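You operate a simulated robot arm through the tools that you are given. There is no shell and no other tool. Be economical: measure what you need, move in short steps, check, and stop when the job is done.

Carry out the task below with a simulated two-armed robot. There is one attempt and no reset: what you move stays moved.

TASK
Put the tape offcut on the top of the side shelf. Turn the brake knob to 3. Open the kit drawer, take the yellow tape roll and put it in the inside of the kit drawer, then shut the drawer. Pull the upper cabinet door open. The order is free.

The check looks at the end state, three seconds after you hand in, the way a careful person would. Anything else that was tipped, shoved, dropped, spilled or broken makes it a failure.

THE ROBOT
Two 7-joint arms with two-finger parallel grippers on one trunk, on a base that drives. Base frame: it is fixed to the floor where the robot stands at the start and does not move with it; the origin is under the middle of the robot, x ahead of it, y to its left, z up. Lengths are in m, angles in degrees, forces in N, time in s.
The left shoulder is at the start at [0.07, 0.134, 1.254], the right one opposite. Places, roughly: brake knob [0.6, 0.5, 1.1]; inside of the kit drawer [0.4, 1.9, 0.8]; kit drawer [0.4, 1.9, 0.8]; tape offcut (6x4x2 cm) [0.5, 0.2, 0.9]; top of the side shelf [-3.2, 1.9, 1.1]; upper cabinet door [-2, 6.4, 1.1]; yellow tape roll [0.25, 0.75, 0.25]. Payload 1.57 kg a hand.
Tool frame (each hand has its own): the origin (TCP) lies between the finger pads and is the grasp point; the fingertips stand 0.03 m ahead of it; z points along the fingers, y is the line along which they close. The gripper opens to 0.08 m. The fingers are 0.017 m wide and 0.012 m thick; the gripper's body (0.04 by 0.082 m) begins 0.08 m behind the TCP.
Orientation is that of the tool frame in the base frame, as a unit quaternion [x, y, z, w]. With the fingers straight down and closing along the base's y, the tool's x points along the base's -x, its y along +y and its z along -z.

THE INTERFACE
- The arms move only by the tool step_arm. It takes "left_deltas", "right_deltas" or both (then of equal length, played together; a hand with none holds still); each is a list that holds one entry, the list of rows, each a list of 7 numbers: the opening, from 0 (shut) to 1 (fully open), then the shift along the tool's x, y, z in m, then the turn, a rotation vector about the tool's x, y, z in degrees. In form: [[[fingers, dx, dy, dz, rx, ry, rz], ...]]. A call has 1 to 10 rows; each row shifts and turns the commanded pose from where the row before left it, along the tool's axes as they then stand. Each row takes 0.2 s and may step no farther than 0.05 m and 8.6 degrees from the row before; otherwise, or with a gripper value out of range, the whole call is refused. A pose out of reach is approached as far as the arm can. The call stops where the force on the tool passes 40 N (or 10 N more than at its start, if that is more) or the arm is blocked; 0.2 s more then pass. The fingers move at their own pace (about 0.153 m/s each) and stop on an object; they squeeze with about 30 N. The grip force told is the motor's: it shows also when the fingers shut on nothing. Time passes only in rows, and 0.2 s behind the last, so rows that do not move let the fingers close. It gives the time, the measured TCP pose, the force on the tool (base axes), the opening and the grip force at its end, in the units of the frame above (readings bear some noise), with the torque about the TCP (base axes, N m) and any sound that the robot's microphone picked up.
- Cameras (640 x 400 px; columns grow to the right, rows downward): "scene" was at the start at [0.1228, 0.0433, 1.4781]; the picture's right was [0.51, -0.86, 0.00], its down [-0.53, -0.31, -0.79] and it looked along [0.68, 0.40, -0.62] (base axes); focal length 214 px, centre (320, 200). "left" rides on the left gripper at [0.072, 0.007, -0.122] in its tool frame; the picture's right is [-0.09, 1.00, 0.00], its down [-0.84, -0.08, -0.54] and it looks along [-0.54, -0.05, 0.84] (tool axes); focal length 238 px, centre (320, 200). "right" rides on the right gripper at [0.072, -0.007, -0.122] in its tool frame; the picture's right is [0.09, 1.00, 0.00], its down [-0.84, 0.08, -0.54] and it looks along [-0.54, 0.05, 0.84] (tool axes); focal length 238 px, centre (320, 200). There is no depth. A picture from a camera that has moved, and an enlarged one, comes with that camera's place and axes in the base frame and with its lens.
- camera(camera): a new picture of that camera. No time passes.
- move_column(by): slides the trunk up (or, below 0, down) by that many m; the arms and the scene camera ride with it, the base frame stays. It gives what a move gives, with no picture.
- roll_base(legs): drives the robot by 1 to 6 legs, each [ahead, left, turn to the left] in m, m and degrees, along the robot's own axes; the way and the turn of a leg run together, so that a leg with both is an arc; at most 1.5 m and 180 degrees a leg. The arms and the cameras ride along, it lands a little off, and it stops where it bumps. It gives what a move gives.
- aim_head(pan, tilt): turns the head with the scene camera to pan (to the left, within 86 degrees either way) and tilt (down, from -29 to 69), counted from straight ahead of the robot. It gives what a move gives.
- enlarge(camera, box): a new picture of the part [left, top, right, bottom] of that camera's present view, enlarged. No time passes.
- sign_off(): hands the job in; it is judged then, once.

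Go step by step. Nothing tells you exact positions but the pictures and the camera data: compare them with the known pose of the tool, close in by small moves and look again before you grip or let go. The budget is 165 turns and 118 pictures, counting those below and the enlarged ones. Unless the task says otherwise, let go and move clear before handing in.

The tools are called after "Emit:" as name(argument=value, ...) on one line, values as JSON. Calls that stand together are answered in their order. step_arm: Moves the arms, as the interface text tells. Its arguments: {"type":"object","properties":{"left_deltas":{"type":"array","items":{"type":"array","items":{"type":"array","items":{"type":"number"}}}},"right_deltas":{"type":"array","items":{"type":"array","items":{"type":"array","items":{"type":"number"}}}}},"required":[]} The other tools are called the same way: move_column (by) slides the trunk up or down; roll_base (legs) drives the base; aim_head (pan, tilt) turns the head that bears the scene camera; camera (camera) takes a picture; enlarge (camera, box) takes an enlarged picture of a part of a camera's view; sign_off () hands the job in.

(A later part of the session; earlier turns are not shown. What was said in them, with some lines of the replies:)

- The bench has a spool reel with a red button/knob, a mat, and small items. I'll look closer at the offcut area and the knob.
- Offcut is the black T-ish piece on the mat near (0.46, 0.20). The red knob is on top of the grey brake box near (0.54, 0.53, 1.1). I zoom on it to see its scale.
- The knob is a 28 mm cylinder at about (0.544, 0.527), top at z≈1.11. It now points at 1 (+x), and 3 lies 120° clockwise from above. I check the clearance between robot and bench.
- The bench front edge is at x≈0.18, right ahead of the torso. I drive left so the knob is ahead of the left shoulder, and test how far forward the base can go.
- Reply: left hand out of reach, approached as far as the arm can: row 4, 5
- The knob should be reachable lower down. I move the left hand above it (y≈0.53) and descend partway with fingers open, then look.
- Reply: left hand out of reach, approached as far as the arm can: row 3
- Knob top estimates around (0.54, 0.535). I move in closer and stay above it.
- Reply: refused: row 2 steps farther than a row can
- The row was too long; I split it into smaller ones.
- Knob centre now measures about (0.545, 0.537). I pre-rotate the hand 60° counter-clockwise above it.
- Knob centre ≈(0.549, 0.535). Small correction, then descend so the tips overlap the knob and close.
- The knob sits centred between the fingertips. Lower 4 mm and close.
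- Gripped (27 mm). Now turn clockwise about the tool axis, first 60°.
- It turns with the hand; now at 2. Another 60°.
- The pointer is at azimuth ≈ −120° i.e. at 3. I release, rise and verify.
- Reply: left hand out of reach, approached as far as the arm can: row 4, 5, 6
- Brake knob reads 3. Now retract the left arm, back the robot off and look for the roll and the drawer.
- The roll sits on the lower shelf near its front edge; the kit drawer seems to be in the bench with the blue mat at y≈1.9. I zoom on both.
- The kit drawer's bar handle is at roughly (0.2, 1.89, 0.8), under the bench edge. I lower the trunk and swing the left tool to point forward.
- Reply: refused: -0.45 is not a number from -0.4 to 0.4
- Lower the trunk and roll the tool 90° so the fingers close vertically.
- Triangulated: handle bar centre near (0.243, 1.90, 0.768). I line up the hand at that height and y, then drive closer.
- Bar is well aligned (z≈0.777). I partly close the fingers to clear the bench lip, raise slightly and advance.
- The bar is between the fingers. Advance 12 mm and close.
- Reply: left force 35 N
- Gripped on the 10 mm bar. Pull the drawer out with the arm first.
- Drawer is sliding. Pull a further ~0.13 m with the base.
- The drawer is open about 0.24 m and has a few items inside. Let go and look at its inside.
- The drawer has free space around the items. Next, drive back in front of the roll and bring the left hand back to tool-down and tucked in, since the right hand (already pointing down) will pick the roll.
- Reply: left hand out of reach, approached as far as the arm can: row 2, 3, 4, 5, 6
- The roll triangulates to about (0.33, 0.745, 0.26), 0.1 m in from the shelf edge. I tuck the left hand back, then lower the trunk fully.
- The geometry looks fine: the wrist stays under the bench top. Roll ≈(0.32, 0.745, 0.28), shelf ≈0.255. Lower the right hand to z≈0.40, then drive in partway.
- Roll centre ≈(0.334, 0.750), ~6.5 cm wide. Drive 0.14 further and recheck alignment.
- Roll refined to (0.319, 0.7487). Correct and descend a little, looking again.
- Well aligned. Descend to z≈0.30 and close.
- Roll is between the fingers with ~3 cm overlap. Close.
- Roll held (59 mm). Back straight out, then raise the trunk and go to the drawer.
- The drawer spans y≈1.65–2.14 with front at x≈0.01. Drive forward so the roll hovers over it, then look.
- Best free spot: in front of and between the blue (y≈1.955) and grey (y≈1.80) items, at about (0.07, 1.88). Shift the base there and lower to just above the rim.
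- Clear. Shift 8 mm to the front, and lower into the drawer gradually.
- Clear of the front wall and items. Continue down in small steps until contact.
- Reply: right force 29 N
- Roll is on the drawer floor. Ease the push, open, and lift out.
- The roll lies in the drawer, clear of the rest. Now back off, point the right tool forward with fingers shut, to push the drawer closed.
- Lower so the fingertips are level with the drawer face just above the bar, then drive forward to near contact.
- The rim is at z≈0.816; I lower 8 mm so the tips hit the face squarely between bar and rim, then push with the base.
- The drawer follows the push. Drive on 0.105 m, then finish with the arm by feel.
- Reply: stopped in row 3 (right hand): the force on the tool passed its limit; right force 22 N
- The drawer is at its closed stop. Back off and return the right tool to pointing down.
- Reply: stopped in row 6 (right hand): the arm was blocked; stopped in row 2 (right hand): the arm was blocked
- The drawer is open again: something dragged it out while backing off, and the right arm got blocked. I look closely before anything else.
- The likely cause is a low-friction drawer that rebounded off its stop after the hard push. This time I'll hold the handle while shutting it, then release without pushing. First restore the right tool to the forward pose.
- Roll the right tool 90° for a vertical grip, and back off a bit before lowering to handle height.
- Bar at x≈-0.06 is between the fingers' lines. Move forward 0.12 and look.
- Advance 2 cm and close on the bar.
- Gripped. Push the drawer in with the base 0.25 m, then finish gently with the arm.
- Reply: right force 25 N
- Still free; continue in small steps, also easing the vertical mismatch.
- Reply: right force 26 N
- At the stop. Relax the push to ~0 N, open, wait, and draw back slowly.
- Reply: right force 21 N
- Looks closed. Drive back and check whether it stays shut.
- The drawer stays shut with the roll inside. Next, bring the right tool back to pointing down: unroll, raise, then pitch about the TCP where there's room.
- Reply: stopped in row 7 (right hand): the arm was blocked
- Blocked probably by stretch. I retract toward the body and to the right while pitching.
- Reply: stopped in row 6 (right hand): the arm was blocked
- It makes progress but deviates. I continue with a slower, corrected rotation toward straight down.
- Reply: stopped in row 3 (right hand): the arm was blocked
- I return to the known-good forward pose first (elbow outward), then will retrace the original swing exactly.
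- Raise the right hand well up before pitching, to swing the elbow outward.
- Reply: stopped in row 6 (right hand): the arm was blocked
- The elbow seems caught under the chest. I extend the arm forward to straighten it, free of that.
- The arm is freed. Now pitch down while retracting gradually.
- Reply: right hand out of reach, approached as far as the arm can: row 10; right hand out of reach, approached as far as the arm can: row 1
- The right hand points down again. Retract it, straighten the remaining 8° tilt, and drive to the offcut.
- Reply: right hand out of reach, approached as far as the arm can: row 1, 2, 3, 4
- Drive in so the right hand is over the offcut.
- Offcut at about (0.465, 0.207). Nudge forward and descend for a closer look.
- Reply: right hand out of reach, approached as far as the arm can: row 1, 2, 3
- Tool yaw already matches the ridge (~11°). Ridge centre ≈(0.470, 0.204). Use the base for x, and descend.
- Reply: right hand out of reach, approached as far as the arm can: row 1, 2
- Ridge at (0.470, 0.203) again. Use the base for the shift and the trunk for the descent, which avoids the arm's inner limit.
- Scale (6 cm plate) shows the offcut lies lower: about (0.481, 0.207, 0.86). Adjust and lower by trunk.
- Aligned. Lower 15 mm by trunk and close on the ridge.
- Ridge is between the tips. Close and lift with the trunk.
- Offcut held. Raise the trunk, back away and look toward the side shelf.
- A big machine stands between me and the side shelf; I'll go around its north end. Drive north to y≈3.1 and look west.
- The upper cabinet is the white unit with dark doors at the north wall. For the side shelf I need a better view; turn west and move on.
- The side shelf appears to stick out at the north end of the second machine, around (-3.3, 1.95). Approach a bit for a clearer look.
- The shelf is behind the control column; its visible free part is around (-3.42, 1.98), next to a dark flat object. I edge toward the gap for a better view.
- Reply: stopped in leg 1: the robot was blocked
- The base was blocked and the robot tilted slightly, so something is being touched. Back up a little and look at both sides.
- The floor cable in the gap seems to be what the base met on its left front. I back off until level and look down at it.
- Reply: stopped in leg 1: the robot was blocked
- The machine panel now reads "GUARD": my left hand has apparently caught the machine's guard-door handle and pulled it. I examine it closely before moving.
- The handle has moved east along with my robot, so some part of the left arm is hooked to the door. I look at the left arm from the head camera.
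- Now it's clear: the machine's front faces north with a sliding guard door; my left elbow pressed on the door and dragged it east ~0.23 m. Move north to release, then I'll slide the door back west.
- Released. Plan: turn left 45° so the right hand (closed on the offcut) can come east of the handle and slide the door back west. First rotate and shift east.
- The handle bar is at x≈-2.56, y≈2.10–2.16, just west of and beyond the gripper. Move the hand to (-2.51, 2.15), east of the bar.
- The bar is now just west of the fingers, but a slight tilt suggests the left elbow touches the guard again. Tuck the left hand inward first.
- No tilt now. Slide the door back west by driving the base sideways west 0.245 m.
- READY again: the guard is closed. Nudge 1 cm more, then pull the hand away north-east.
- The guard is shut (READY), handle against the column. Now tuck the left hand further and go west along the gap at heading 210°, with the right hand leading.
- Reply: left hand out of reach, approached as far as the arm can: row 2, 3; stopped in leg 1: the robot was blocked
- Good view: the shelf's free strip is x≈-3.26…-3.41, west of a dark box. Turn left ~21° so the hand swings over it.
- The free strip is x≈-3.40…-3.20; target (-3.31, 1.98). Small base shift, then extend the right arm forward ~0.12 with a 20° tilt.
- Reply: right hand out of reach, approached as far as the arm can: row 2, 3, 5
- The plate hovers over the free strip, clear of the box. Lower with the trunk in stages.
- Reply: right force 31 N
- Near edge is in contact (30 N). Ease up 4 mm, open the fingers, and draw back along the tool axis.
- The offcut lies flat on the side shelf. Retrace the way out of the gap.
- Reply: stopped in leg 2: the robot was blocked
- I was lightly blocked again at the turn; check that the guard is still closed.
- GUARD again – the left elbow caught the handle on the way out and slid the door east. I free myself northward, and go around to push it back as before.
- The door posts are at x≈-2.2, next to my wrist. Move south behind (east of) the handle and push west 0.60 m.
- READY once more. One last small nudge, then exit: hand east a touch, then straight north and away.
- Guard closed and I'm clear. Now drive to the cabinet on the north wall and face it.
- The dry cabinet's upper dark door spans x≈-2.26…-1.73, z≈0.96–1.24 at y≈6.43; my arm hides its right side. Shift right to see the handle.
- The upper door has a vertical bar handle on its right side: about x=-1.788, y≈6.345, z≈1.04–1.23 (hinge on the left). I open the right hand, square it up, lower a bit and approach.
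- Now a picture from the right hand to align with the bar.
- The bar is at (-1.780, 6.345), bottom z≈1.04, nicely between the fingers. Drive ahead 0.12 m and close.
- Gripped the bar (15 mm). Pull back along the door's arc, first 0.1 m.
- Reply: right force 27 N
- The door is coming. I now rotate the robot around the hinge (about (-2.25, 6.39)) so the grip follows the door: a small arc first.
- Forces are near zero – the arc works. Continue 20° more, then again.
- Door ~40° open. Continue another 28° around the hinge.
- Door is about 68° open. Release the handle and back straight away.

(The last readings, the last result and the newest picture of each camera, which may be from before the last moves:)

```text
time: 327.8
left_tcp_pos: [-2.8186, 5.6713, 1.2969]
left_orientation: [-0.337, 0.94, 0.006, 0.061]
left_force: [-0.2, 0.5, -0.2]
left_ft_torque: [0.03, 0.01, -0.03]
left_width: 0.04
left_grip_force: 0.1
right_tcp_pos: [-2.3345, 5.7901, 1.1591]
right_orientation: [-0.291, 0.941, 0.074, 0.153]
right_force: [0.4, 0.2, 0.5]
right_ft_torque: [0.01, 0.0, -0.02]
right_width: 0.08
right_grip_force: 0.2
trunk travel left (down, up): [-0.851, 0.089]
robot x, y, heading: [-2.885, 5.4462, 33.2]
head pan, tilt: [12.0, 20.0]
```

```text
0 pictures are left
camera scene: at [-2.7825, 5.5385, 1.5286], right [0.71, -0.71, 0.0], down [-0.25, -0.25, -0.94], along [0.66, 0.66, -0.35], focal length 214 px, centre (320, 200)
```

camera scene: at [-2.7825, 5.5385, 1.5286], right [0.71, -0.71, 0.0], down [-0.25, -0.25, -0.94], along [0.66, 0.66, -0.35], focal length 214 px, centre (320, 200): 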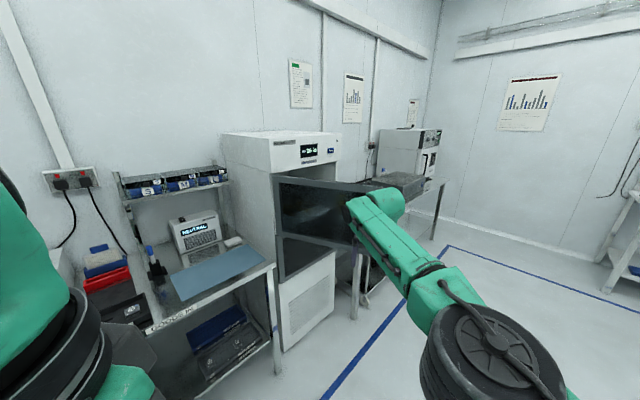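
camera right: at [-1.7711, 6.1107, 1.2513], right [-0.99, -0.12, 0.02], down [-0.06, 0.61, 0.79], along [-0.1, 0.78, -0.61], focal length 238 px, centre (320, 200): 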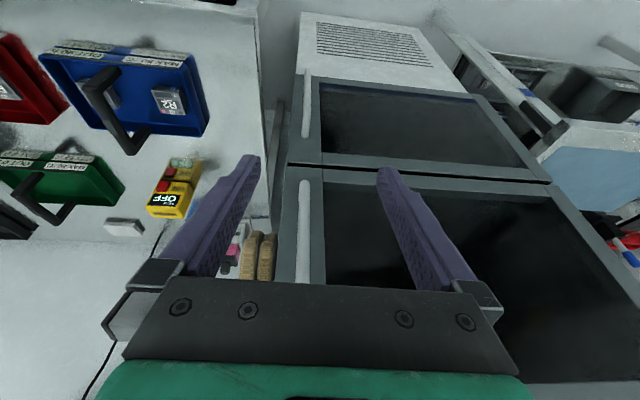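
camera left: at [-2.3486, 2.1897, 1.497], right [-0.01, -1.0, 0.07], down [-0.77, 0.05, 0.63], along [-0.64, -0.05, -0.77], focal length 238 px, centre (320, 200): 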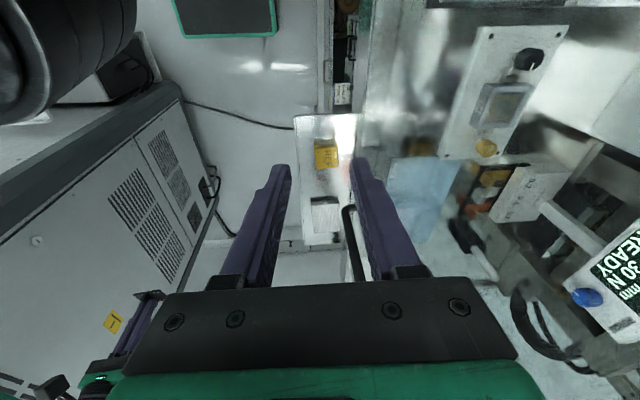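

The upper cabinet door stands wide open and the hands are clear. The knob is at 3, the roll is in the shut drawer, the offcut is on the side shelf, and the machine guard last read READY. I hand in.

Emit:
sign_off()

```text
The job is handed in.
```

I handed the job in with all four parts done, but on the way I accidentally slid a machine's guard door open twice and pushed it back shut.

- **Brake knob:** it reads 3, checked in a close-up after I let go.
- **Kit drawer:** the yellow tape roll lies flat inside and the drawer is shut. It came open again after my first push. The second time I held the handle while closing it, and it stayed shut when I backed away.
- **Tape offcut:** it lies flat on the side shelf, clear of the dark box that was already there.
- **Upper cabinet door:** it is about 68° open, and both hands are clear of it.
- **Guard door:** both times my left elbow caught the sliding guard on the machine beside the side shelf, and the panel switched from READY to GUARD. I pushed the guard back to its stop each time, and the panel read READY again. I had no pictures left to look at it once more just before handing in.
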